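You operate a simulated robot arm through the tools that you are given. There is no shell and no other tool.

The job below is to be done with a simulated robot arm. You get a single attempt, and the scene is never put back.

Task
Switch the glue warmer off, then stir the blue pot marked size smooth.
Fine: it stands in the well; use the stick with green handle and lay it back on its rest; put the lid on again; all pots and the black knob stay.

It is judged by the outcome, as a careful person would: the job done as asked, and still so three seconds after it is handed in. It fails if anything else is knocked over, pushed out of place, dropped, spilled or broken. Lids that push on must go on centred and level and be pressed home; caps that screw on are set level and turned clockwise until they are tight.

Robot
A 6-joint arm with a two-finger gripper, fixed in place. Base frame: the origin is on the floor under the middle of its stand, x ahead of it, y to its left, z up; the work surface is at about z = 920. Readings come in mm, degrees, newtons and seconds.
It reaches about 1572 mm from its shoulder. Its first joint turns from -166.0 to 166.0 degrees. Payload 2.45 kg.
Tool frame: the origin (TCP) lies between the finger pads and is the grasp point; the fingertips stand 20 mm ahead of it; z points along the fingers, y is the line along which they close. The gripper opens to 140 mm; its body begins 168 mm behind the TCP.
Orientation is that of the tool frame in the base frame, as [roll, pitch, yaw] about the fixed x, y, z axes, in that order (R = Rz(yaw) Ry(pitch) Rx(roll)). With the fingers straight down and closing along the base's y, the tool's x points along the base's -x, its y along +y and its z along -z.

Tools
- The arm moves only by the tool drive_tool. Its argument "deltas" is text: rows parted by semicolons, each of 7 numbers parted by spaces: the shift along the base's x, y, z in mm, then the turn, a rotation vector about the base's x, y, z in degrees, then the opening in per cent of the stroke, from 0 (shut) to 100 (fully open). In form: tx ty tz rx ry rz gripper; .... A call has 1 to 20 rows; each row is the pose to reach, as a shift and turn from the pose commanded when the call began. Each row takes 0.2 s and may step no farther than 50 mm and 8.6 degrees from the row before; otherwise, or with a gripper value out of range, the whole call is refused. A pose out of reach is approached as far as the arm can. The call stops where the force on the tool passes 40 N (or 10 N more than at its start, if that is more) or the arm is blocked; 0.2 s more then pass. Each finger travels about 45 mm/s and halts on what it meets, pressing with about 23 N; the grip force reading is that of the motor and also rises with nothing between the fingers. The clock runs only during rows and for 0.2 s after the last one: add rows that repeat a pose to give the fingers time. It gives the time, the measured TCP pose, the force on the tool (base axes), the opening and the grip force at its end, in the units of the frame above (readings bear some noise), with the torque about the TCP (base axes, N m) and any sound that the robot's microphone picked up.
- Cameras (640 x 400 px; columns grow to the right, rows downward): "scene" is fixed at [383.4, -501.4, 1585.3]; the picture's right is [0.84, -0.55, 0.00], its down [-0.33, -0.51, -0.80] and it looks along [0.44, 0.67, -0.60] (base axes); focal length 281 px, centre (320, 200). "wrist" rides on the gripper at [78, 11, -209] in the tool frame; the picture's right is [-0.14, 0.99, 0.00], its down [-0.92, -0.13, -0.37] and it looks along [-0.36, -0.05, 0.93] (tool axes); focal length 280 px, centre (320, 200).
- camera(camera): a new picture of that camera. The clock stands still meanwhile.
- locate(camera, pixels): for up to 12 pixels [column, row] of the newest picture of that camera ("zoom" is the newest enlarged one), the place [x, y, z] in the base frame of the surface seen there, good to about 2 mm, but the place of the scene camera against the robot may be out by one fixed shift of up to 25 mm in any direction. The clock stands still meanwhile.
- zoom(camera, box): a new picture of the part [left, top, right, bottom] of that camera's present view, enlarged. The clock stands still meanwhile.
- finish_job(): hands the job in; it is judged then, once.

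Leave the gripper open and the arm clear of the work at the hand-in unless told otherwise.

The tools are called after "Request:" by a JSON object that holds its "op" and its "data". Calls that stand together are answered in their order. drive_tool: Moves the arm, as the interface text tells. Its arguments: {"type":"object","properties":{"deltas":{"type":"string"}},"required":["deltas"]} The other tools are called the same way: camera (camera) takes a picture; locate (camera, pixels) gives the place of the surface under pixels of a picture; zoom (camera, box) takes an enlarged picture of a part of a camera's view; finish_job () hands the job in.

At the start:

```text
time_s: 0.0
position: [691.3, -92.8, 1342.2]
ee_rot: [-180.0, 0.0, -180.0]
ft_force: [0.2, -0.7, -0.1]
ft_torque: [-0.02, 0.01, -0.02]
grip_width: 140.0
grasp_force: 0.0
```

scene: 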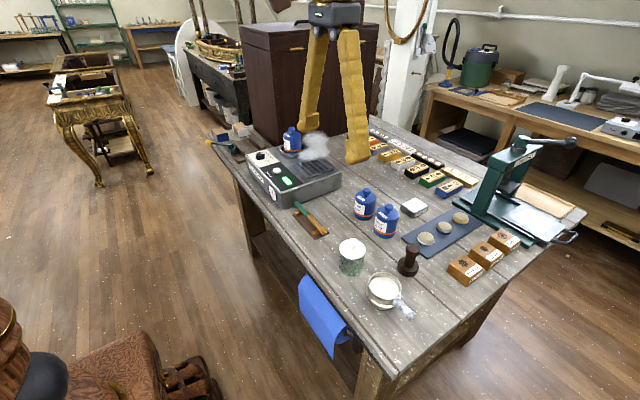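
wrist: 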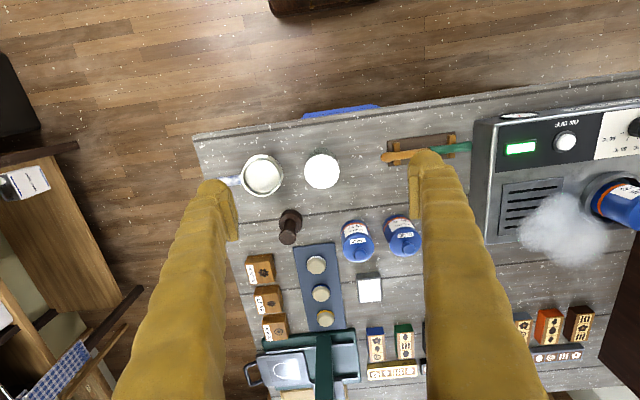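

I see the glue warmer (grey box with a green light, white button and black knob) with a blue pot in it, giving off steam. Two more blue pots stand on the table, and the green-handled stick lies on a wooden rest. I'll zoom in on each of these before moving.

Request:
{"op": "zoom", "data": {"camera": "scene", "box": [230, 110, 350, 240]}}

Request:
{"op": "zoom", "data": {"camera": "wrist", "box": [470, 80, 640, 260]}}

Request:
{"op": "zoom", "data": {"camera": "scene", "box": [330, 170, 430, 250]}}

```text
3.08 times, centred on (290, 175) of scene
```

zoom: 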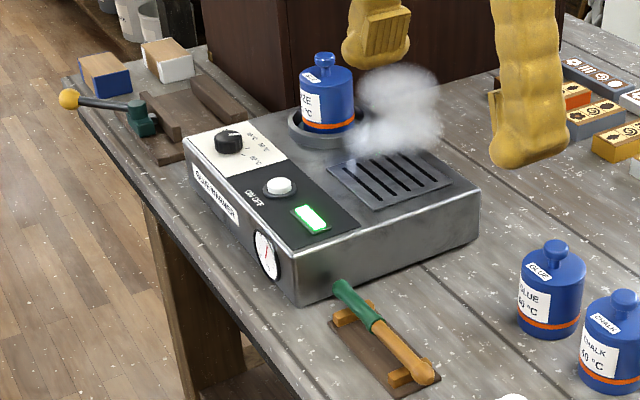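

```text
2.22 times, centred on (555, 170) of wrist
```

zoom: 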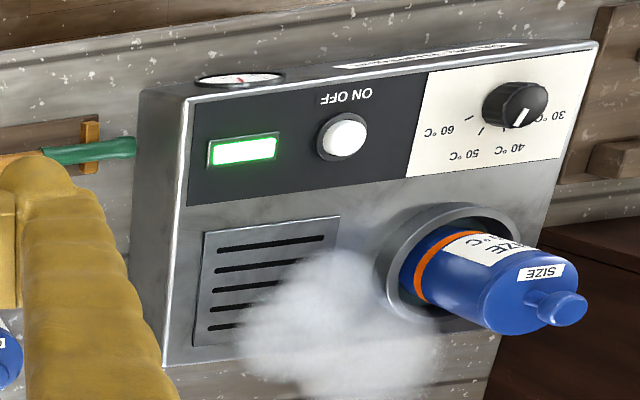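

```text
5.00 times, centred on (380, 210) of scene
```

zoom: 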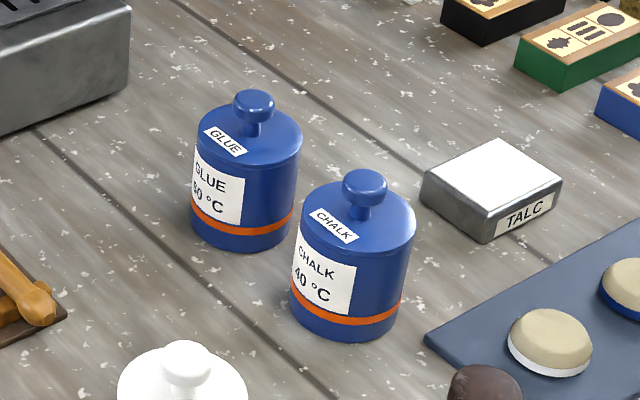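

The warmer's white button sits beside a lit green lamp, and the pot in the well is marked SIZE. The others are GLUE and CHALK. I'll zoom the wrist view again so I can locate the warmer's features there.

Request:
{"op": "zoom", "data": {"camera": "wrist", "box": [470, 80, 640, 260]}}

```text
2.22 times, centred on (555, 170) of wrist
```

zoom: 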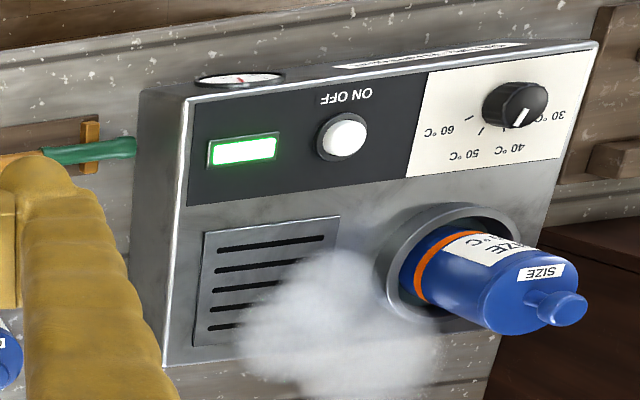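

Next I'll locate these zoom pixels: button top (345,138), panel beside the button (290,165), lamp (243,150), knob top (522,103), lid knob top (568,307), lid top (515,300), well ring points, box corners and the grille.

Request:
{"op": "locate", "data": {"camera": "zoom", "pixels": [[345, 136], [290, 165], [243, 150], [524, 100], [572, 308], [510, 300], [385, 290], [455, 212], [190, 110], [590, 50], [170, 355], [100, 150]]}}

Request:
{"op": "zoom", "data": {"camera": "scene", "box": [265, 115, 325, 165]}}

```text
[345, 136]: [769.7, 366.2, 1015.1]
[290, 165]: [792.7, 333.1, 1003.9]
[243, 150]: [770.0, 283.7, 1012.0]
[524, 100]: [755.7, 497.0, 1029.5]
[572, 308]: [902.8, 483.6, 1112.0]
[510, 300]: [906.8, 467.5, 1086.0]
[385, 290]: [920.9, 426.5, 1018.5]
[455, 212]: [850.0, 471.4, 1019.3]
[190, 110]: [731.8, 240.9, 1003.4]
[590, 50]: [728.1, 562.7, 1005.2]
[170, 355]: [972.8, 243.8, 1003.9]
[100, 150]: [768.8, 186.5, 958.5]
```

```text
8.00 times, centred on (295, 140) of scene
```

zoom: 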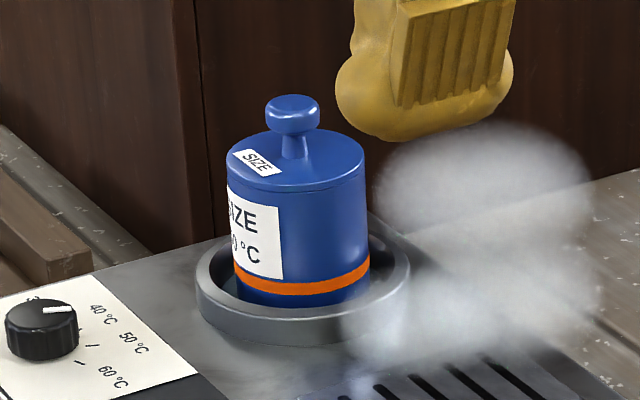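

The warmer's top is at z≈1004, the button top at 1015 and the lid knob top at 1112. Next I'll look at the stick, the surrounding pots and the cabinet behind.

Request:
{"op": "zoom", "data": {"camera": "wrist", "box": [370, 120, 490, 195]}}

Request:
{"op": "zoom", "data": {"camera": "scene", "box": [280, 190, 340, 245]}}

Request:
{"op": "locate", "data": {"camera": "scene", "pixels": [[281, 168], [291, 128], [264, 140], [283, 28], [246, 100], [240, 30], [380, 30], [365, 110], [225, 148], [350, 245], [314, 190], [330, 200]]}}

```text
5.33 times, centred on (430, 158) of wrist
```

zoom: 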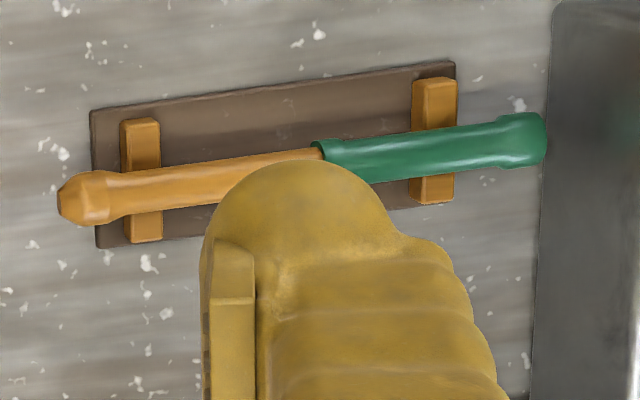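

```text
7.27 times, centred on (310, 218) of scene
```

zoom: 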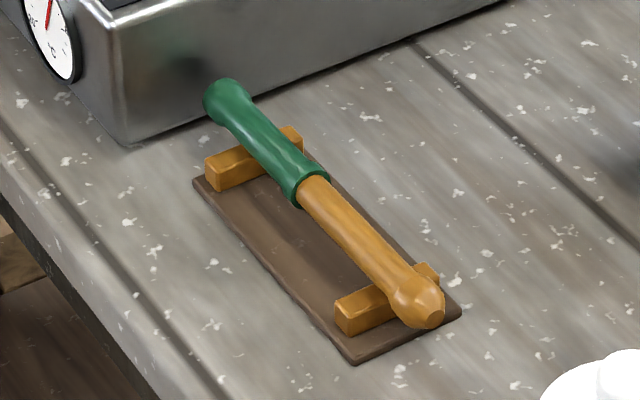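

```text
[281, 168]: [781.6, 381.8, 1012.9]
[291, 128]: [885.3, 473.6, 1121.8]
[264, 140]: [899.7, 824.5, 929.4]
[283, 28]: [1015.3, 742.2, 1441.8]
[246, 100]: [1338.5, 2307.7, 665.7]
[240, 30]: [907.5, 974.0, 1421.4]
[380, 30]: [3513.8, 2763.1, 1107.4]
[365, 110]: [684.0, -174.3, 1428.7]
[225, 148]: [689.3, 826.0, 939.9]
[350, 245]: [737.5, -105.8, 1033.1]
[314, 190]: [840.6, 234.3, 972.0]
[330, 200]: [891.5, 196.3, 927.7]
```

The stick lies across two cradles, with its handle end close to the warmer's side and its knob-like stirring end toward −y. I'll zoom the wrist there again to measure it.

Request:
{"op": "zoom", "data": {"camera": "wrist", "box": [370, 120, 490, 195]}}

Request:
{"op": "locate", "data": {"camera": "zoom", "pixels": [[85, 195], [140, 185], [140, 130], [142, 230], [230, 175], [300, 165], [335, 160], [400, 150], [470, 142], [525, 138], [435, 95], [300, 120]]}}

Request:
{"op": "locate", "data": {"camera": "wrist", "pixels": [[262, 170], [322, 165], [290, 220], [355, 225], [400, 222], [368, 285], [625, 310], [630, 380], [575, 325], [500, 100], [480, 180], [600, 60]]}}

```text
5.33 times, centred on (430, 158) of wrist
```

zoom: 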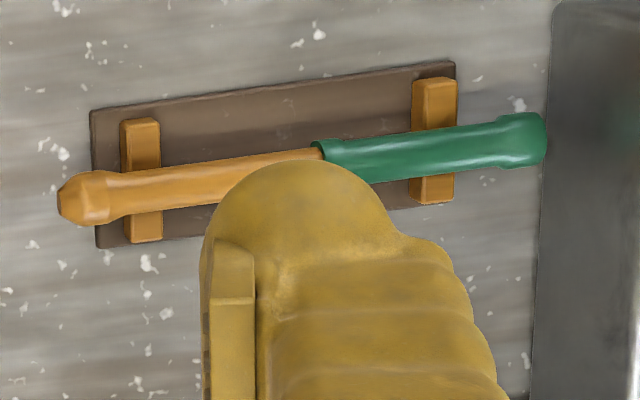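

```text
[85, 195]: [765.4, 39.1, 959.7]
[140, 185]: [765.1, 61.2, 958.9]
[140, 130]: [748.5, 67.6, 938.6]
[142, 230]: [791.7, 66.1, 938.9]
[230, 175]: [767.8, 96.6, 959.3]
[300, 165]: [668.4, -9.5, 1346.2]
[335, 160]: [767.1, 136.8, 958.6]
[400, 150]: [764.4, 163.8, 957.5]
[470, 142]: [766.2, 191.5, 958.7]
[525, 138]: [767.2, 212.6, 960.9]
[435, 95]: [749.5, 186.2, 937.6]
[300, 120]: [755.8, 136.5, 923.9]
```

```text
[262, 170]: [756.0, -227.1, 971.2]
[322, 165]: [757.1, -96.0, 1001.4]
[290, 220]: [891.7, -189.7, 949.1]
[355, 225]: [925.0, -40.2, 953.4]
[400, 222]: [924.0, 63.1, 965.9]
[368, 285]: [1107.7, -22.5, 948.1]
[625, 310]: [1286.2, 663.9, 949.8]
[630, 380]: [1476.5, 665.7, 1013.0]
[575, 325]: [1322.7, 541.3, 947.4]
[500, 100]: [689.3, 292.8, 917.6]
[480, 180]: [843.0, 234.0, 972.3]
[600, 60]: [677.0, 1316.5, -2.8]
```

The stick's axis runs along y at x≈767, from y≈33 (tip) to y≈220 (handle end), with its top at z≈959. Now I'll swing the gripper, still high, to a spot near the warmer for a better wrist view.

Request:
{"op": "drive_tool", "data": {"deltas": "5 45 0 0 0 0 100; 10 90 0 0 0 0 100; 15 135 0 0 0 0 100; 20 180 0 0 0 0 100; 25 225 0 0 0 0 100; 30 270 0 0 0 0 100; 35 315 0 0 0 0 100; 40 360 0 0 0 0 100; 45 405 0 0 0 0 100; 49 450 0 0 0 0 100; 49 470 0 0 0 0 100; 49 470 0 0 0 0 100"}}

Request:
{"op": "camera", "data": {"camera": "wrist"}}

Request:
{"op": "camera", "data": {"camera": "scene"}}

```text
time_s: 2.6
position: [741.1, 377.7, 1342.4]
ee_rot: [-180.0, 0.0, 180.0]
ft_force: [-0.5, 0.3, -0.4]
ft_torque: [-0.02, 0.05, -0.01]
grip_width: 140.0
grasp_force: 0.0
```

```text
taken
```

wrist: 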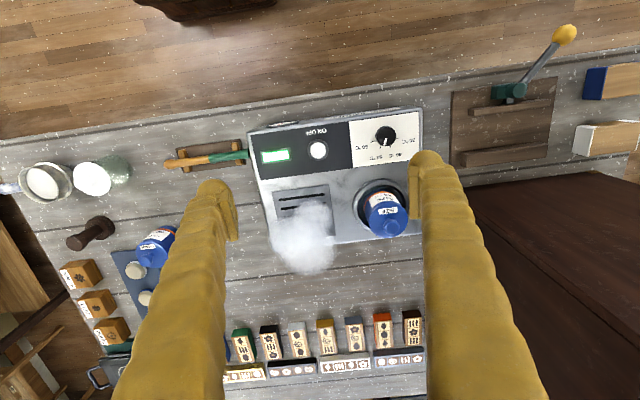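

```text
taken
```

scene: 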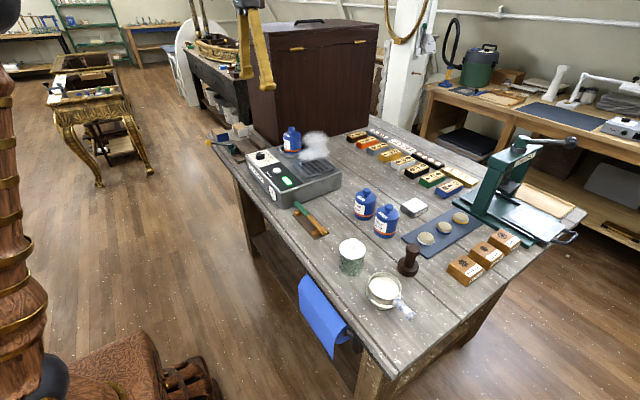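

The view is clear now: the warmer is in the middle and the dark cabinet is to the right. I'll locate the cabinet's edges and the pot, and zoom in on the pot.

Request:
{"op": "locate", "data": {"camera": "wrist", "pixels": [[475, 195], [490, 250], [600, 190], [600, 300], [560, 385], [318, 150], [386, 134], [390, 227], [384, 212], [275, 156], [305, 190], [420, 115]]}}

Request:
{"op": "zoom", "data": {"camera": "wrist", "box": [340, 110, 440, 250]}}

```text
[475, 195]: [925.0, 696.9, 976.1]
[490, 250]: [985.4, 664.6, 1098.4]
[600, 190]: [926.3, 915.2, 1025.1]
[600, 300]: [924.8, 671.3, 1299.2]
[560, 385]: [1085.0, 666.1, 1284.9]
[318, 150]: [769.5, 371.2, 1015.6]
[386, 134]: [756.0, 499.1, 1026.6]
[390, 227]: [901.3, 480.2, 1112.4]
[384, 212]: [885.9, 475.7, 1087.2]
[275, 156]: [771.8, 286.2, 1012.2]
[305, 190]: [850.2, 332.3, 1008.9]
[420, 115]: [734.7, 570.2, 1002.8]
```

```text
2.86 times, centred on (390, 180) of wrist
```

zoom: 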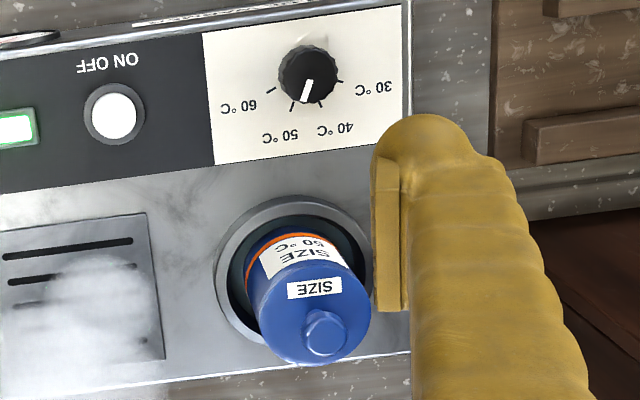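

The cabinet occupies x>925, y>665, about 187 mm past the pot. I'll measure the ring, the lid and the button more precisely in this zoom.

Request:
{"op": "locate", "data": {"camera": "zoom", "pixels": [[222, 275], [300, 202], [366, 240], [237, 325], [256, 302], [366, 302], [310, 358], [325, 330], [322, 345], [340, 340], [115, 112], [350, 285]]}}

Request:
{"op": "zoom", "data": {"camera": "scene", "box": [265, 115, 325, 165]}}

```text
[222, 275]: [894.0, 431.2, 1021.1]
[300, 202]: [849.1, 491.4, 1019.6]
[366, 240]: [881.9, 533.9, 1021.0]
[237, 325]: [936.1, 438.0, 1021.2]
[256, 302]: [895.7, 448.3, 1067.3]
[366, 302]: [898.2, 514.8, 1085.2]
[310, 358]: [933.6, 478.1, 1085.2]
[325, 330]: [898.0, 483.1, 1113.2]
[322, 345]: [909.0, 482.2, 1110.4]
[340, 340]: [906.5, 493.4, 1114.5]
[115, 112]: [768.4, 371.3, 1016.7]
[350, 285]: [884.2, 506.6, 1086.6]
```

```text
8.00 times, centred on (295, 140) of scene
```

zoom: 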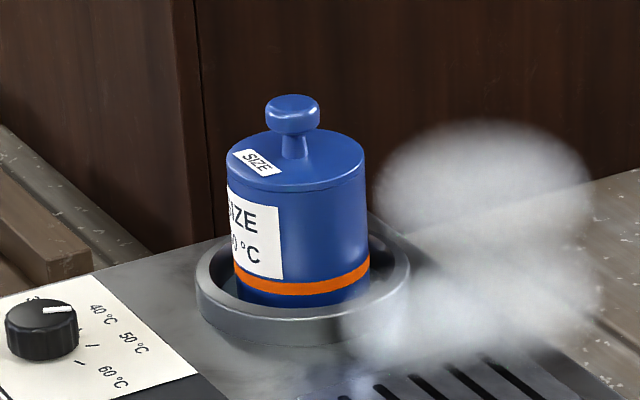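

The pot's axis is near (901, 482) and the button centre is at about (769, 371, 1016). I'll close the fingers, move above the button and stop about 25 mm above it.

Request:
{"op": "drive_tool", "data": {"deltas": "10 -3 -20 0 0 0 0; 20 -5 -60 0 0 0 0; 28.7 -6.2 -100 0 0 0 0; 28.7 -6.2 -140 0 0 0 0; 28.7 -6.2 -180 0 0 0 0; 28.7 -6.2 -220 0 0 0 0; 28.7 -6.2 -250 0 0 0 0; 28.7 -6.2 -270 0 0 0 0; 28.7 -6.2 -281 0 0 0 0; 28.7 -6.2 -281 0 0 0 0"}}

Request:
{"op": "camera", "data": {"camera": "wrist"}}

Request:
{"op": "zoom", "data": {"camera": "scene", "box": [230, 100, 350, 220]}}

```text
time_s: 4.8
position: [770.5, 370.1, 1061.2]
ee_rot: [-179.9, 0.1, 180.0]
ft_force: [-0.1, 0.5, 0.1]
ft_torque: [0.04, -0.06, -0.01]
grip_width: 0.2
grasp_force: 22.9
```

```text
taken
```

wrist: 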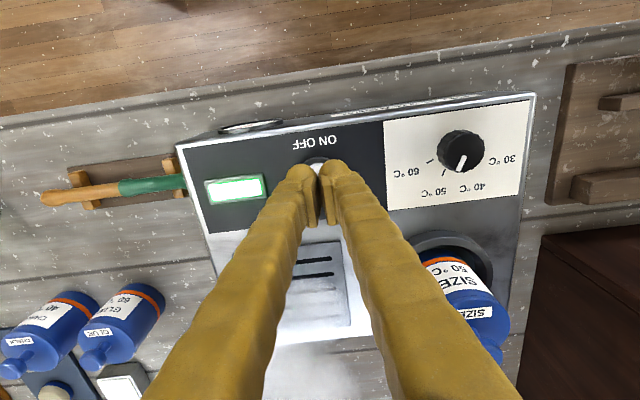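

```text
3.33 times, centred on (290, 160) of scene
```

zoom: 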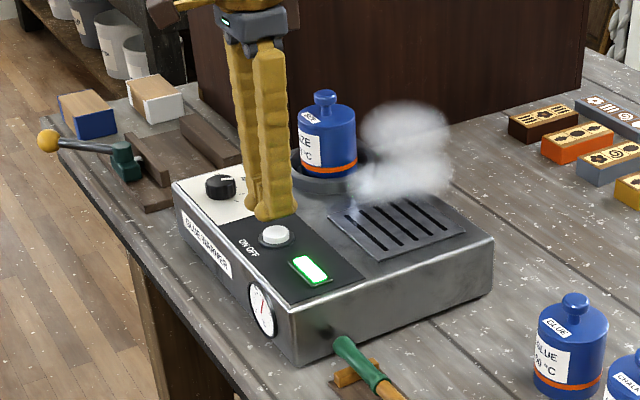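

The fingers are closed over the button with the tips at about z=1041, and the lamp is still green. I'll lower them in small steps until they touch and press the button.

Request:
{"op": "drive_tool", "data": {"deltas": "0 0 -10 0 0 0 0; 0 0 -18 0 0 0 0; 0 0 -22 0 0 0 0; 0 0 -24 0 0 0 0; 0 0 -26 0 0 0 0"}}

Request:
{"op": "zoom", "data": {"camera": "scene", "box": [240, 130, 320, 200]}}

```text
time_s: 6.0
position: [769.2, 370.9, 1034.0]
ee_rot: [-180.0, 0.0, 180.0]
ft_force: [1.2, -0.5, 2.5]
ft_torque: [-0.01, 0.0, -0.05]
grip_width: 6.0
grasp_force: 29.7
heard: click
```

```text
5.71 times, centred on (280, 165) of scene
```

zoom: 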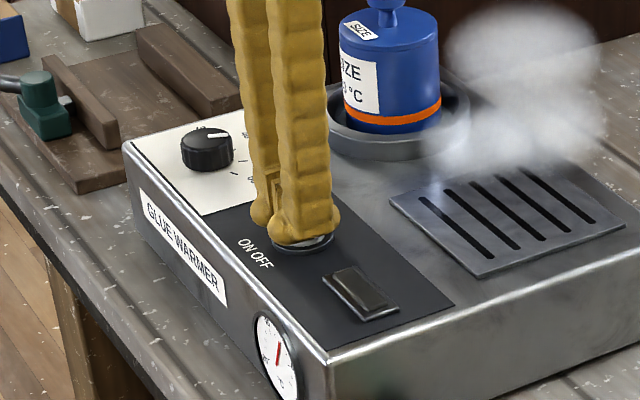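

I heard a click and the lamp has gone dark, so the warmer is off. I'll lift straight up, releasing the fingers slightly, and check that the lamp stays off.

Request:
{"op": "drive_tool", "data": {"deltas": "0 0 4 0 0 0 6; 0 0 14 0 0 0 10; 0 0 40 0 0 0 30; 0 0 80 0 0 0 40; 0 0 120 0 0 0 60; 0 0 120 0 0 0 60"}}

Request:
{"op": "camera", "data": {"camera": "scene"}}

Request:
{"op": "zoom", "data": {"camera": "scene", "box": [240, 110, 340, 210]}}

Request:
{"op": "camera", "data": {"camera": "wrist"}}

```text
time_s: 7.4
position: [767.9, 370.4, 1154.4]
ee_rot: [-180.0, 0.0, -180.0]
ft_force: [0.1, 0.5, -0.1]
ft_torque: [-0.01, 0.01, -0.01]
grip_width: 83.9
grasp_force: 0.0
```

```text
taken
```

scene: 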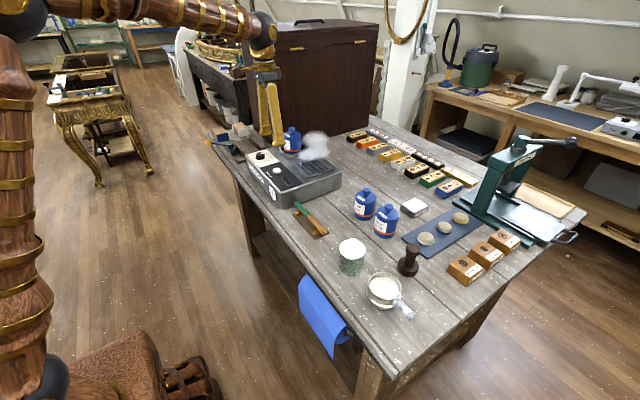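

```text
4.00 times, centred on (290, 160) of scene
```

zoom: 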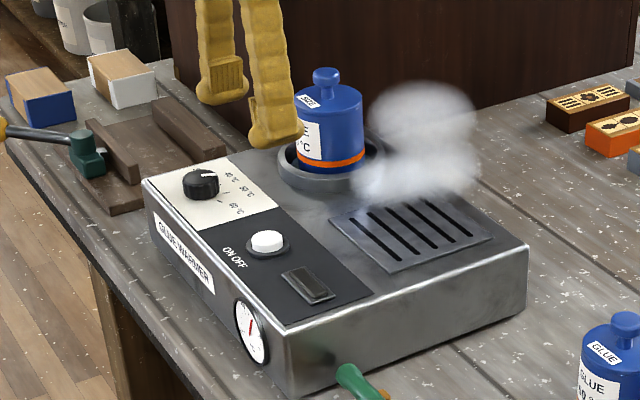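

```text
taken
```

wrist: 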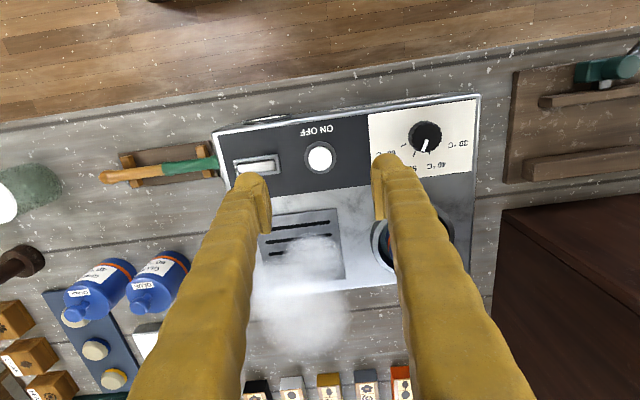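

The warmer is off: the lamp is dark and the button has popped back up. The black knob hasn't moved. I'll go up and over so the wrist camera looks straight at the SIZE pot between the fingers.

Request:
{"op": "drive_tool", "data": {"deltas": "0 0 45 0 0 0 60; 0 0 90 0 0 0 60; 20 30 100 0 0 0 60; 40 65 100 0 0 0 60; 60 95 100 0 0 0 60; 71 111 100 0 0 0 60; 71 111 100 0 0 0 60"}}

Request:
{"op": "camera", "data": {"camera": "wrist"}}

Request:
{"op": "zoom", "data": {"camera": "wrist", "box": [260, 140, 380, 260]}}

```text
time_s: 9.0
position: [840.4, 481.8, 1254.7]
ee_rot: [-180.0, 0.0, 179.9]
ft_force: [0.3, -0.5, -1.2]
ft_torque: [-0.01, -0.03, -0.02]
grip_width: 84.1
grasp_force: 0.1
```

```text
taken
```

wrist: 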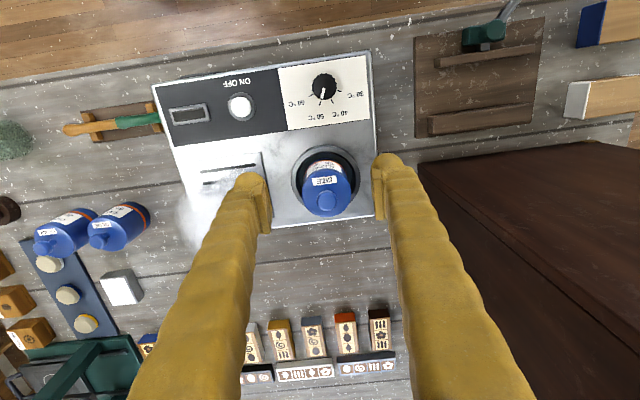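

```text
3.33 times, centred on (320, 200) of wrist
```

zoom: 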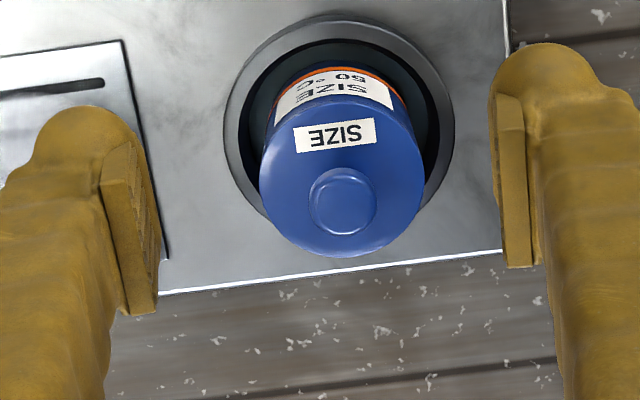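

The pot now sits clearly between the fingers. I'll locate the knob's edges and centre and the lid's edges.

Request:
{"op": "locate", "data": {"camera": "zoom", "pixels": [[342, 203], [314, 200], [372, 200], [342, 174], [342, 229], [265, 180], [419, 180], [340, 252], [335, 112], [228, 130], [448, 130], [340, 20]]}}

Request:
{"op": "zoom", "data": {"camera": "scene", "box": [270, 115, 310, 155]}}

```text
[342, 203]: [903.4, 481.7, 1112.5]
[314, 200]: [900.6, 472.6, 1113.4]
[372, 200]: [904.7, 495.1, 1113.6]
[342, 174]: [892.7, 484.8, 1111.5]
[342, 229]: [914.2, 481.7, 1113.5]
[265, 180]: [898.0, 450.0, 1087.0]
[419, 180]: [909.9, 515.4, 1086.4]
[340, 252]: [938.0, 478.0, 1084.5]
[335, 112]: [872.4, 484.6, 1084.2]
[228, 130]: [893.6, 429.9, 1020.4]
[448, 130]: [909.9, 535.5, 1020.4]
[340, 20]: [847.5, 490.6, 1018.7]
```

```text
10.00 times, centred on (290, 135) of scene
```

zoom: 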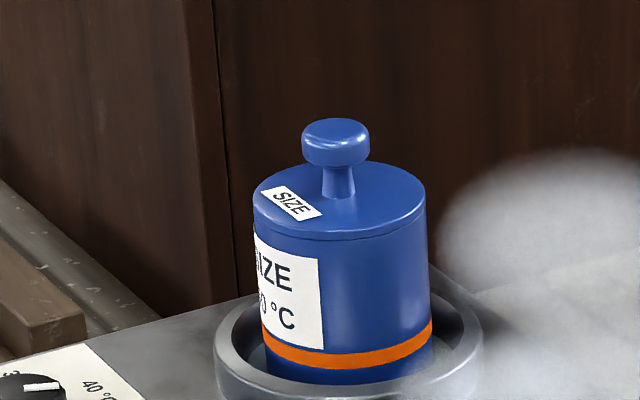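

The knob's centre is at (903, 483) with its top at z=1113, the lid top is at 1086, and the lid radius is about 34. I'll move over it, descend to TCP z=1109 so the tips stop 3 mm above the lid, then close on the knob.

Request:
{"op": "drive_tool", "data": {"deltas": "30 0.5 0 0 0 0 60; 63.2 0.7 0 0 0 0 60; 63.2 0.7 -40 0 0 0 60; 63.2 0.7 -80 0 0 0 60; 63.2 0.7 -115 0 0 0 60; 63.2 0.7 -135 0 0 0 60; 63.2 0.7 -145 0 0 0 60; 63.2 0.7 -145 0 0 0 60"}}

Request:
{"op": "zoom", "data": {"camera": "scene", "box": [265, 105, 325, 165]}}

Request:
{"op": "zoom", "data": {"camera": "wrist", "box": [240, 100, 400, 220]}}

```text
time_s: 10.8
position: [904.1, 482.2, 1110.0]
ee_rot: [-179.9, 0.1, -180.0]
ft_force: [-0.2, 1.3, -0.3]
ft_torque: [0.0, 0.03, -0.01]
grip_width: 84.0
grasp_force: 0.1
```

```text
6.67 times, centred on (295, 135) of scene
```

zoom: 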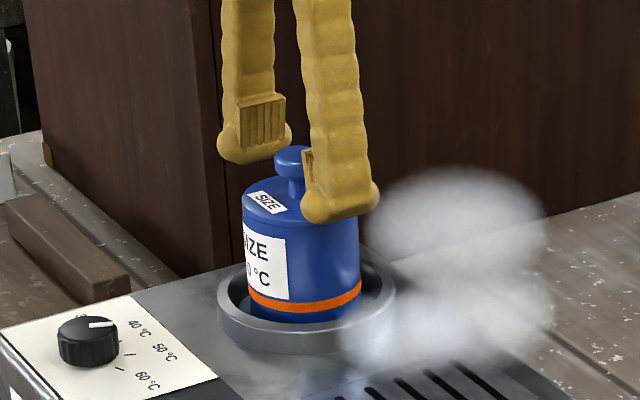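

```text
3.33 times, centred on (320, 160) of wrist
```

zoom: 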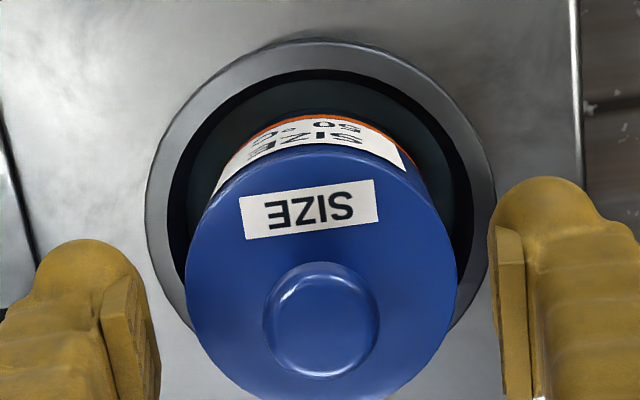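

The fingers straddle the knob evenly. I'll close on it gradually.

Request:
{"op": "drive_tool", "data": {"deltas": "0 0 0 0 0 0 45; 0 0 0 0 0 0 35; 0 0 0 0 0 0 28; 0 0 0 0 0 0 22; 0 0 0 0 0 0 18; 0 0 0 0 0 0 10; 0 0 0 0 0 0 0; 0 0 0 0 0 0 0"}}

Request:
{"op": "zoom", "data": {"camera": "scene", "box": [265, 105, 325, 165]}}

```text
time_s: 12.6
position: [903.6, 482.5, 1109.1]
ee_rot: [179.9, 0.0, 179.9]
ft_force: [0.0, -0.6, -0.6]
ft_torque: [0.01, 0.01, -0.02]
grip_width: 22.7
grasp_force: 23.1
```

```text
6.67 times, centred on (295, 135) of scene
```

zoom: 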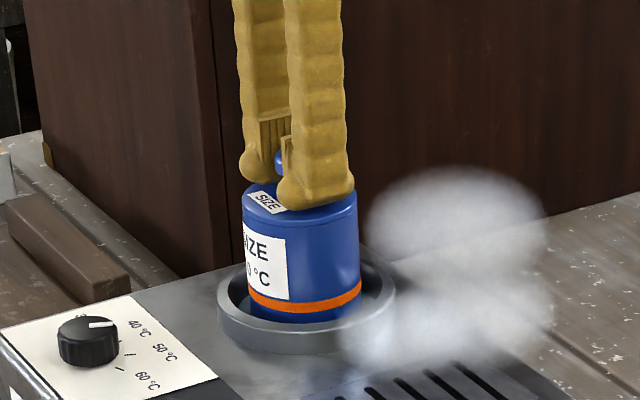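

I have a good grip on the knob at 22.7 mm. Now I'll lift slowly and watch the force.

Request:
{"op": "drive_tool", "data": {"deltas": "0 0 1.5 0 0 0 0; 0 0 3 0 0 0 0; 0 0 4.5 0 0 0 0; 0 0 6 0 0 0 0"}}

Request:
{"op": "zoom", "data": {"camera": "scene", "box": [265, 105, 325, 165]}}

```text
time_s: 13.6
position: [903.4, 481.9, 1114.5]
ee_rot: [180.0, 0.0, -180.0]
ft_force: [0.5, 0.0, 0.2]
ft_torque: [0.0, 0.0, 0.01]
grip_width: 22.1
grasp_force: 23.3
heard: snap
```

```text
6.67 times, centred on (295, 135) of scene
```

zoom: 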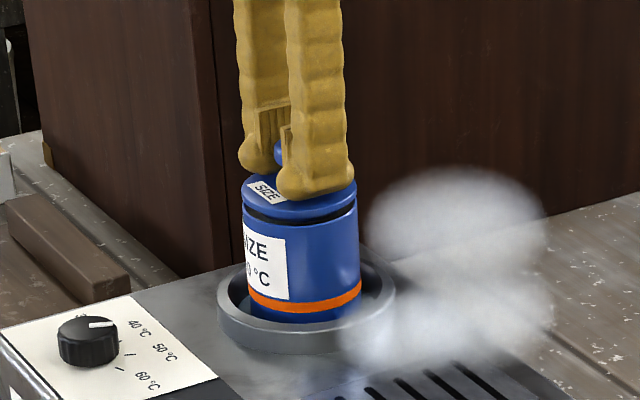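

A snap: the lid came off and the pot stayed in place. I'll lift it clear and look into the pot with the scene camera.

Request:
{"op": "drive_tool", "data": {"deltas": "0 0 10 0 0 0 0; 0 0 25 0 0 0 0; 0 0 50 0 0 0 0; 0 0 80 0 0 0 0; 0 0 120 0 0 0 0; 0 0 150 0 0 0 0; 0 0 150 0 0 0 0"}}

Request:
{"op": "camera", "data": {"camera": "scene"}}

Request:
{"op": "zoom", "data": {"camera": "scene", "box": [260, 85, 330, 165]}}

Request:
{"op": "camera", "data": {"camera": "wrist"}}

```text
time_s: 15.2
position: [901.4, 479.5, 1263.7]
ee_rot: [-180.0, 0.0, -179.9]
ft_force: [-0.8, -0.3, -0.9]
ft_torque: [0.03, 0.02, 0.04]
grip_width: 22.5
grasp_force: 23.0
```

```text
taken
```

scene: 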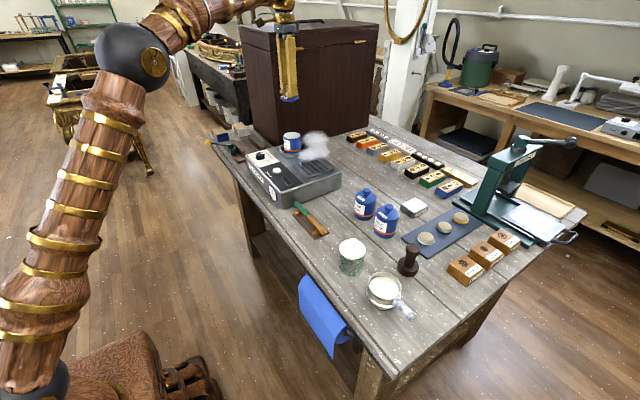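

```text
5.00 times, centred on (295, 125) of scene
```

zoom: 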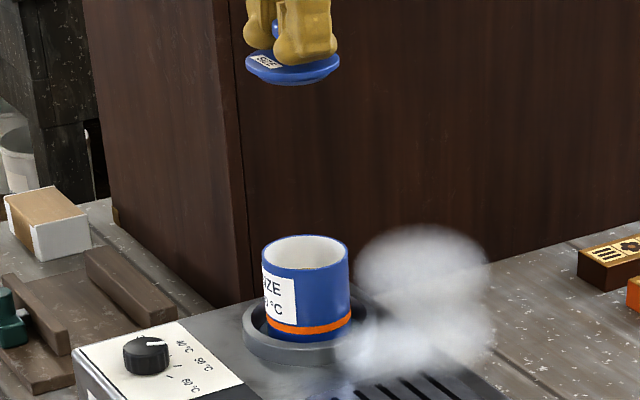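

```text
taken
```

wrist: 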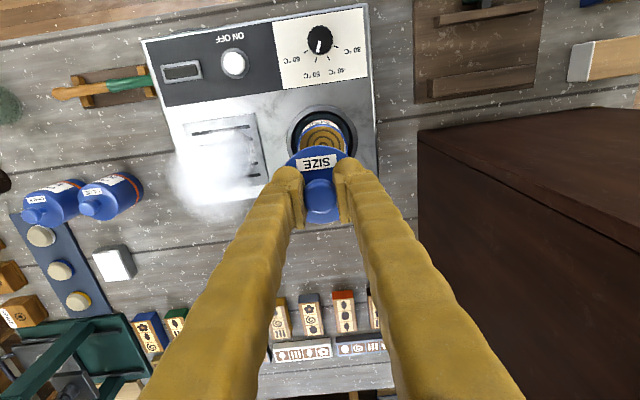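

The lid is off and the pot holds brown and yellow concentric streaks, so it hasn't been stirred. I'll check how the lid hangs in the grip.

Request:
{"op": "zoom", "data": {"camera": "scene", "box": [270, 75, 310, 115]}}

Request:
{"op": "zoom", "data": {"camera": "wrist", "box": [260, 100, 380, 230]}}

```text
10.00 times, centred on (290, 95) of scene
```

zoom: 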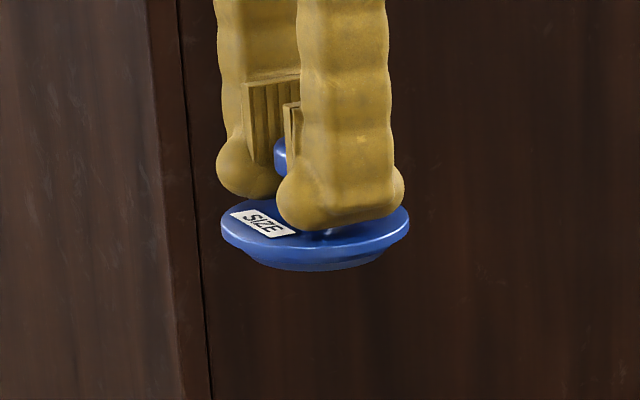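

```text
3.08 times, centred on (320, 165) of wrist
```

zoom: 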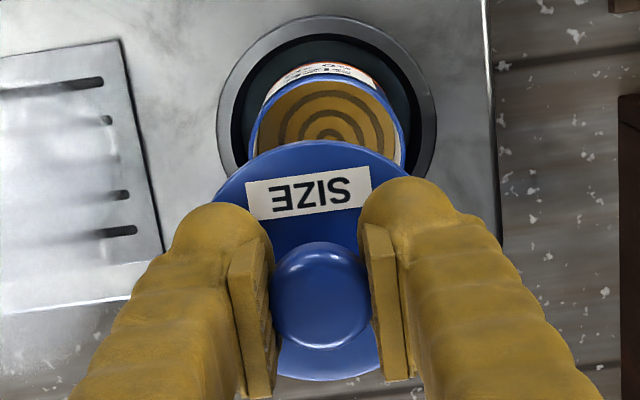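

The lid has a shallow plug underneath. I'll set it on the clear stretch of table near (880, 160), moving across high up first.

Request:
{"op": "drive_tool", "data": {"deltas": "-3 -20 0 0 0 0 0; -6 -60 0 0 0 0 0; -9 -100 0 0 0 0 0; -12 -140 0 0 0 0 0; -15 -180 0 0 0 0 0; -18 -220 0 0 0 0 0; -20 -260 0 0 0 0 0; -22 -300 0 0 0 0 0; -23.2 -322.7 0 0 0 0 0; -23.2 -322.7 -30 0 0 0 0; -23.2 -322.7 -70 0 0 0 0; -23.2 -322.7 -110 0 0 0 0; -23.2 -322.7 -150 0 0 0 0; -23.2 -322.7 -190 0 0 0 0; -23.2 -322.7 -190 0 0 0 0"}}

Request:
{"op": "camera", "data": {"camera": "scene"}}

Request:
{"op": "camera", "data": {"camera": "wrist"}}

```text
time_s: 18.4
position: [881.3, 160.8, 1077.0]
ee_rot: [-179.9, 0.0, 179.9]
ft_force: [-1.4, -0.3, -0.2]
ft_torque: [0.01, 0.02, -0.02]
grip_width: 22.2
grasp_force: 22.7
```

```text
taken
```

scene: 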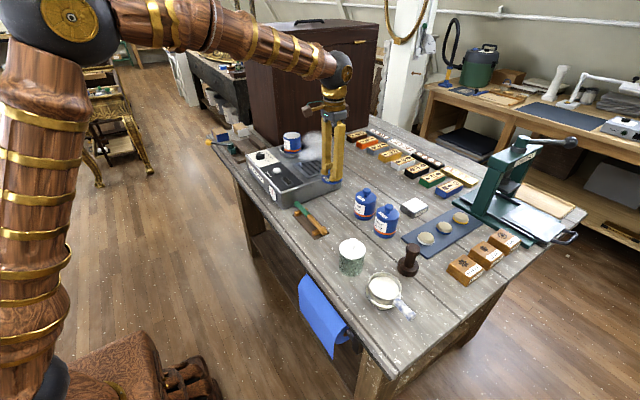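

```text
taken
```

wrist: 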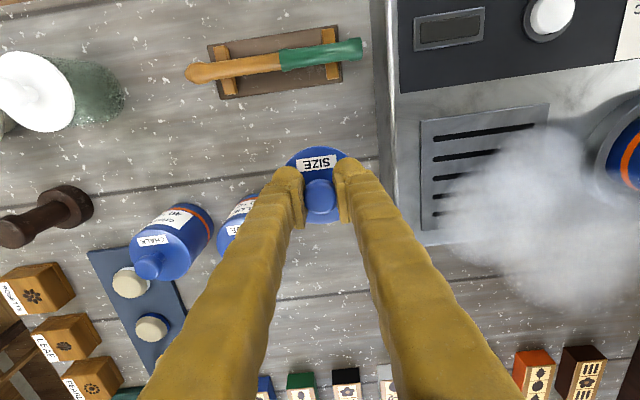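

The table under the lid looks clear. I'll check the surface height there and the nearby GLUE pot's position.

Request:
{"op": "locate", "data": {"camera": "wrist", "pixels": [[330, 120], [270, 140], [320, 260], [360, 165], [245, 205], [205, 215], [185, 210], [150, 265], [340, 60], [290, 62], [220, 70], [380, 60]]}}

```text
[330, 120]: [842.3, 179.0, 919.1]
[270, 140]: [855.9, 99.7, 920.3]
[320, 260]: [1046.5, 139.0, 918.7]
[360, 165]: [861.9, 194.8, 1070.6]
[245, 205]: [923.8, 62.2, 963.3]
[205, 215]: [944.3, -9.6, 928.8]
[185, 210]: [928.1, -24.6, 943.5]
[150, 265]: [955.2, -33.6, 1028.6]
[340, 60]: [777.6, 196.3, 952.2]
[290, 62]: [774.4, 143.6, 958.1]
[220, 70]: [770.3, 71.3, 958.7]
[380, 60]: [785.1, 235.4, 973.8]
```

The table is at z≈919.5 and clear. I'll lower the lid, slowing near TCP z≈960, until I feel contact.

Request:
{"op": "drive_tool", "data": {"deltas": "0 0 -40 0 0 0 0; 0 0 -80 0 0 0 0; 0 0 -105 0 0 0 0; 0 0 -112 0 0 0 0; 0 0 -114 0 0 0 0; 0 0 -115.5 0 0 0 0; 0 0 -117 0 0 0 0"}}

Request:
{"op": "zoom", "data": {"camera": "scene", "box": [310, 165, 360, 215]}}

```text
time_s: 20.0
position: [880.8, 159.6, 958.2]
ee_rot: [180.0, 0.1, -179.9]
ft_force: [0.2, -0.4, -0.1]
ft_torque: [-0.01, -0.01, 0.01]
grip_width: 22.3
grasp_force: 22.9
```

```text
8.00 times, centred on (335, 190) of scene
```

zoom: 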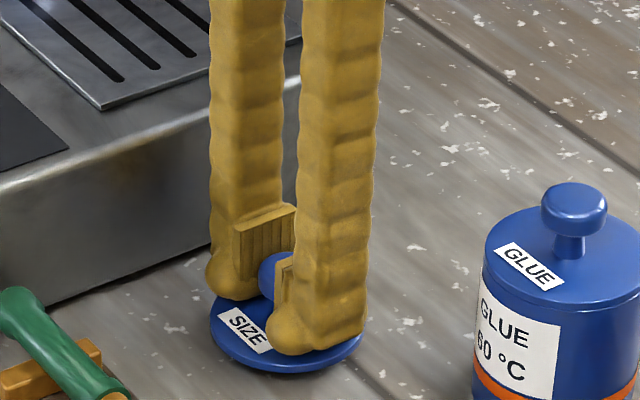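

The lid is just above the table and nothing has touched yet. I'll go on down in 1 mm steps.

Request:
{"op": "drive_tool", "data": {"deltas": "0 0 -1 0 0 0 0; 0 0 -2 0 0 0 0; 0 0 -3 0 0 0 0"}}

```text
time_s: 20.8
position: [880.3, 159.3, 956.9]
ee_rot: [-180.0, 0.0, 180.0]
ft_force: [0.7, 0.7, -0.9]
ft_torque: [0.02, -0.01, -0.02]
grip_width: 22.1
grasp_force: 23.1
```

Request:
{"op": "drive_tool", "data": {"deltas": "0 0 -1 0 0 0 0; 0 0 -2 0 0 0 0; 0 0 -3 0 0 0 0"}}

Request:
{"op": "zoom", "data": {"camera": "scene", "box": [310, 165, 360, 215]}}

```text
time_s: 21.6
position: [881.8, 159.2, 954.8]
ee_rot: [180.0, 0.1, 180.0]
ft_force: [-3.6, 1.4, 30.9]
ft_torque: [0.02, -0.06, 0.02]
grip_width: 22.4
grasp_force: 22.8
```

```text
8.00 times, centred on (335, 190) of scene
```

zoom: 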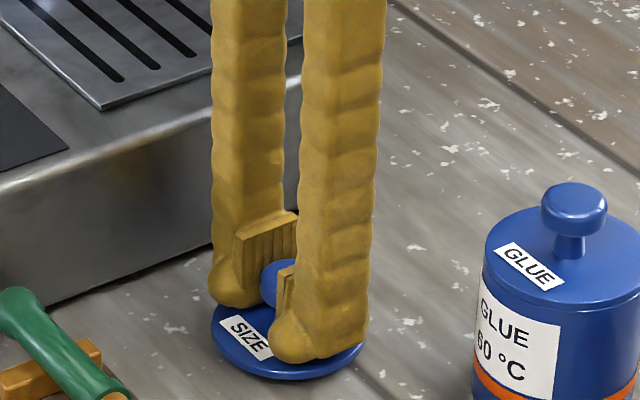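

The lid is on the table: contact at about 955, with 31 N. I'll ease up 1.5 mm, open the fingers and rise straight up.

Request:
{"op": "drive_tool", "data": {"deltas": "0 0 1.5 0 0 0 0; 0 0 1.5 0 0 0 20; 0 0 1.5 0 0 0 30; 0 0 1.5 0 0 0 40; 0 0 1.5 0 0 0 50; 0 0 1.5 0 0 0 50; 0 0 30 0 0 0 50; 0 0 75 0 0 0 50; 0 0 120 0 0 0 50; 0 0 165 0 0 0 50; 0 0 200 0 0 0 50; 0 0 200 0 0 0 50"}}

Request:
{"op": "camera", "data": {"camera": "wrist"}}

Request:
{"op": "zoom", "data": {"camera": "scene", "box": [290, 160, 370, 240]}}

```text
time_s: 24.2
position: [880.7, 159.8, 1153.3]
ee_rot: [180.0, 0.0, -180.0]
ft_force: [0.5, 0.3, 0.5]
ft_torque: [0.0, 0.01, -0.01]
grip_width: 69.7
grasp_force: 0.1
```

```text
taken
```

wrist: 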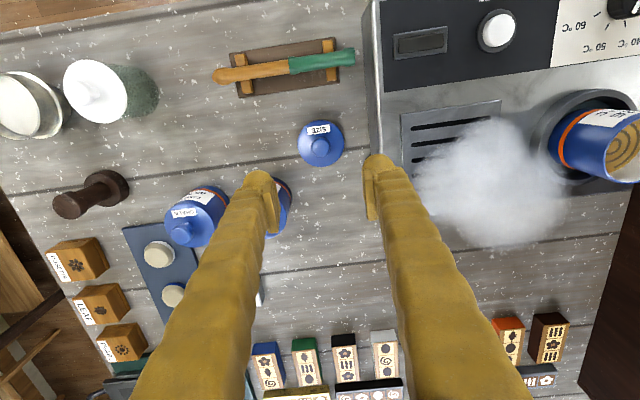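

```text
5.00 times, centred on (330, 200) of scene
```

zoom: 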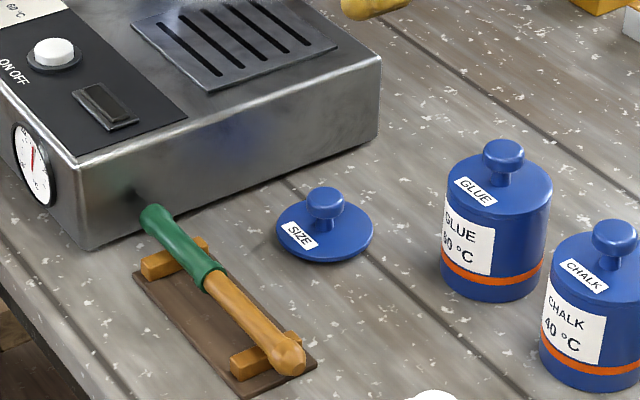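

The lid rests level at about (880.5, 159.5). Next I'll rotate the gripper −90° about z, so it closes along x with the camera on the +y side, while moving up and over toward the stick.

Request:
{"op": "drive_tool", "data": {"deltas": "0 0 20 0 0 -8 50; -10 5 40 0 0 -16 50; -20 10 47 0 0 -24 50; -30 15 47 0 0 -32 50; -40 20 47 0 0 -40 50; -50 25 47 0 0 -48 50; -60 30 47 0 0 -56 50; -70 35 47 0 0 -64 50; -80 40 47 0 0 -72 50; -95 45 47 0 0 -80 50; -105 50 47 0 0 -88 50; -113 55 47 0 0 -90 50; -113 55 47 0 0 -90 50"}}

Request:
{"op": "camera", "data": {"camera": "wrist"}}

Request:
{"op": "camera", "data": {"camera": "scene"}}

```text
time_s: 27.0
position: [766.5, 214.0, 1199.2]
ee_rot: [180.0, 0.0, 89.9]
ft_force: [0.0, -0.1, -0.6]
ft_torque: [0.0, 0.0, 0.02]
grip_width: 70.2
grasp_force: 0.1
```

```text
taken
```

wrist: 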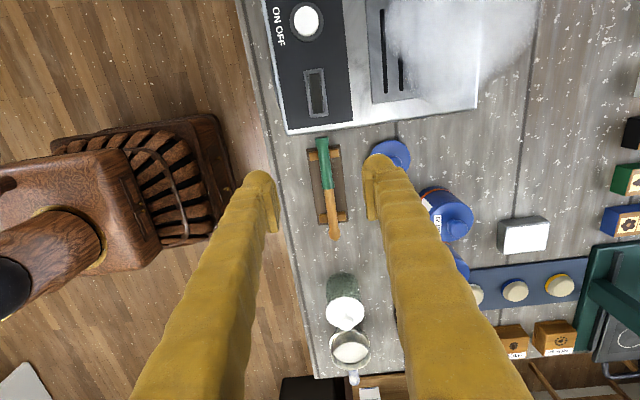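

```text
taken
```

scene: 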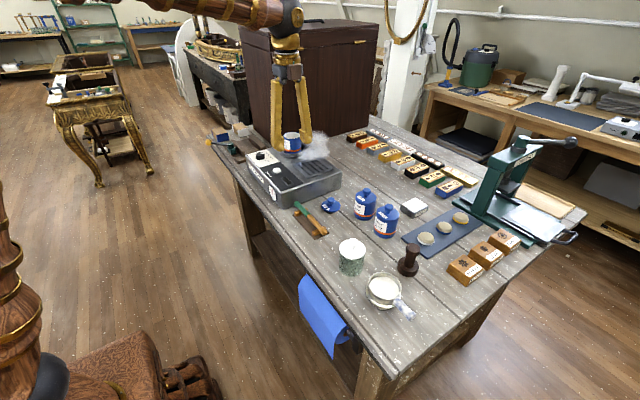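

Orientation is right, and the stick lies between the fingers at around (328,190). I'll zoom in to measure it.

Request:
{"op": "zoom", "data": {"camera": "wrist", "box": [285, 125, 375, 250]}}

```text
3.20 times, centred on (330, 188) of wrist
```

zoom: 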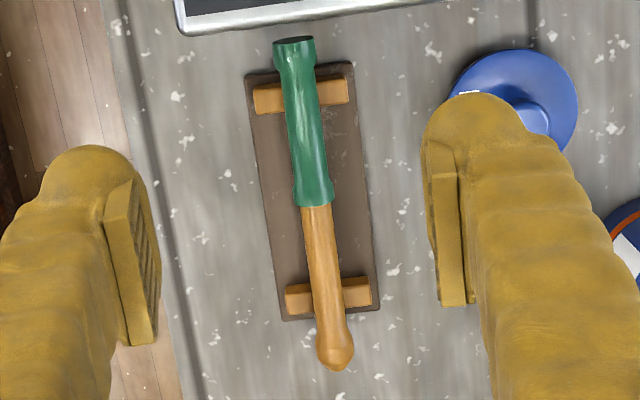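

Request:
{"op": "locate", "data": {"camera": "zoom", "pixels": [[293, 45], [296, 70], [302, 100], [307, 140], [313, 180], [316, 215], [321, 255], [327, 300], [333, 350], [334, 365], [265, 100], [340, 90]]}}

Request:
{"op": "locate", "data": {"camera": "zoom", "pixels": [[293, 140], [323, 140], [296, 180], [329, 178], [345, 200], [280, 220], [297, 300], [360, 290], [320, 350], [348, 350], [280, 50], [312, 50]]}}

```text
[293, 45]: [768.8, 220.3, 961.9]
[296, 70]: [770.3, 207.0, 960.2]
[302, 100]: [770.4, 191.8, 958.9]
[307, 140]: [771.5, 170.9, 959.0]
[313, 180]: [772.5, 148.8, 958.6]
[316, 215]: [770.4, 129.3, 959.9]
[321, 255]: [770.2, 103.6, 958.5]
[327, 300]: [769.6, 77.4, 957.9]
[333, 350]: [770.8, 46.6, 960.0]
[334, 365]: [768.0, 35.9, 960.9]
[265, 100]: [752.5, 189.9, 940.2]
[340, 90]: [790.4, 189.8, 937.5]
```

```text
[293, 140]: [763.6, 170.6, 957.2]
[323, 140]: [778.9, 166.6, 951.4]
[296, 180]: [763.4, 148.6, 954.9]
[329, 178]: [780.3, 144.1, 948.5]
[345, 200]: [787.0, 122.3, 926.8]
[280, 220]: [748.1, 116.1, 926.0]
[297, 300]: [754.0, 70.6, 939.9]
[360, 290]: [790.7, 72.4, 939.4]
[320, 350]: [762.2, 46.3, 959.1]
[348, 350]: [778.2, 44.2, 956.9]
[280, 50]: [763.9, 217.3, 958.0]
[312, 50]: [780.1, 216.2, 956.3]
```

The stick's axis is at x≈771.3, z≈951, with a handle diameter of about 17 mm. The cradle blocks sit at y≈72 and y≈190. I'll grip the green handle at y≈153, between the cradles, with the opening cut to 30% so the fingers stay clear of the lid.

Request:
{"op": "drive_tool", "data": {"deltas": "2 -30 0 0 0 0 30; 4.3 -62 0 0 0 0 30; 4.3 -62 -40 0 0 0 30; 4.3 -62 -80 0 0 0 30; 4.3 -62 -120 0 0 0 30; 4.3 -62 -160 0 0 0 30; 4.3 -62 -195 0 0 0 30; 4.3 -62 -215 0 0 0 30; 4.3 -62 -215 0 0 0 30"}}

Request:
{"op": "zoom", "data": {"camera": "scene", "box": [280, 170, 350, 240]}}

Request:
{"op": "zoom", "data": {"camera": "wrist", "box": [260, 80, 400, 220]}}

```text
time_s: 29.0
position: [770.7, 153.5, 983.5]
ee_rot: [-180.0, 0.0, 90.1]
ft_force: [0.3, -0.2, 0.9]
ft_torque: [-0.01, 0.02, -0.02]
grip_width: 42.0
grasp_force: 0.1
```

```text
5.71 times, centred on (315, 205) of scene
```

zoom: 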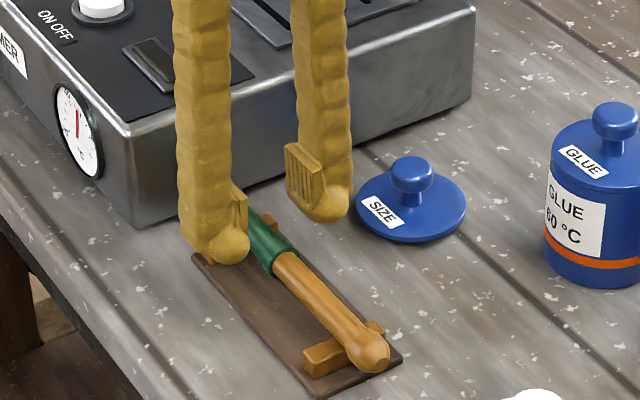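

```text
2.86 times, centred on (330, 150) of wrist
```

zoom: 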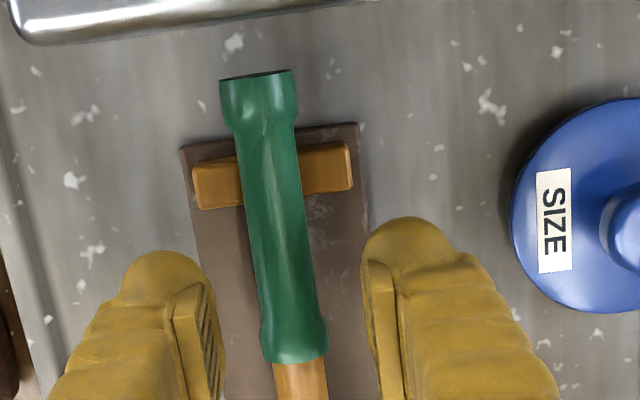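

The fingers straddle the handle between the cradles and are clear of the lid. I'll go down the last 33 mm and then close.

Request:
{"op": "drive_tool", "data": {"deltas": "0 0 -15 0 0 0 30; 0 0 -26 0 0 0 30; 0 0 -31 0 0 0 30; 0 0 -33 0 0 0 30; 0 0 -33 0 0 0 22; 0 0 -33 0 0 0 17; 0 0 -33 0 0 0 12; 0 0 -33 0 0 0 6; 0 0 -33 0 0 0 0; 0 0 -33 0 0 0 0"}}

Request:
{"op": "zoom", "data": {"camera": "scene", "box": [280, 170, 350, 240]}}

Request:
{"op": "zoom", "data": {"camera": "wrist", "box": [260, 80, 400, 220]}}

```text
time_s: 31.2
position: [771.1, 152.0, 951.9]
ee_rot: [-180.0, 0.0, 90.0]
ft_force: [-0.7, 0.0, 0.3]
ft_torque: [0.03, -0.04, 0.02]
grip_width: 17.8
grasp_force: 23.1
```

```text
5.71 times, centred on (315, 205) of scene
```

zoom: 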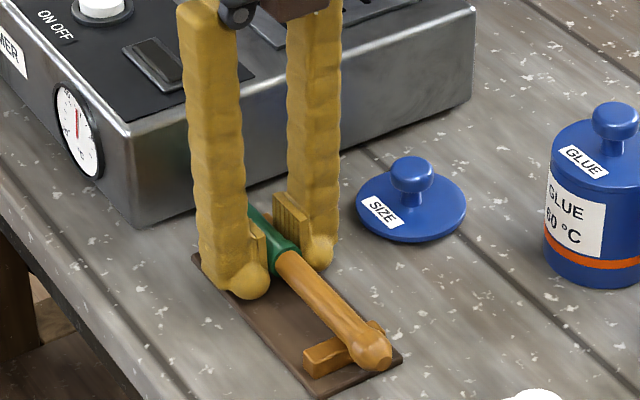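

```text
2.86 times, centred on (330, 150) of wrist
```

zoom: 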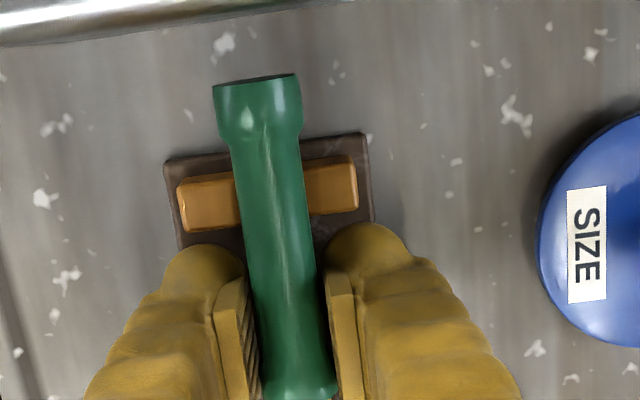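

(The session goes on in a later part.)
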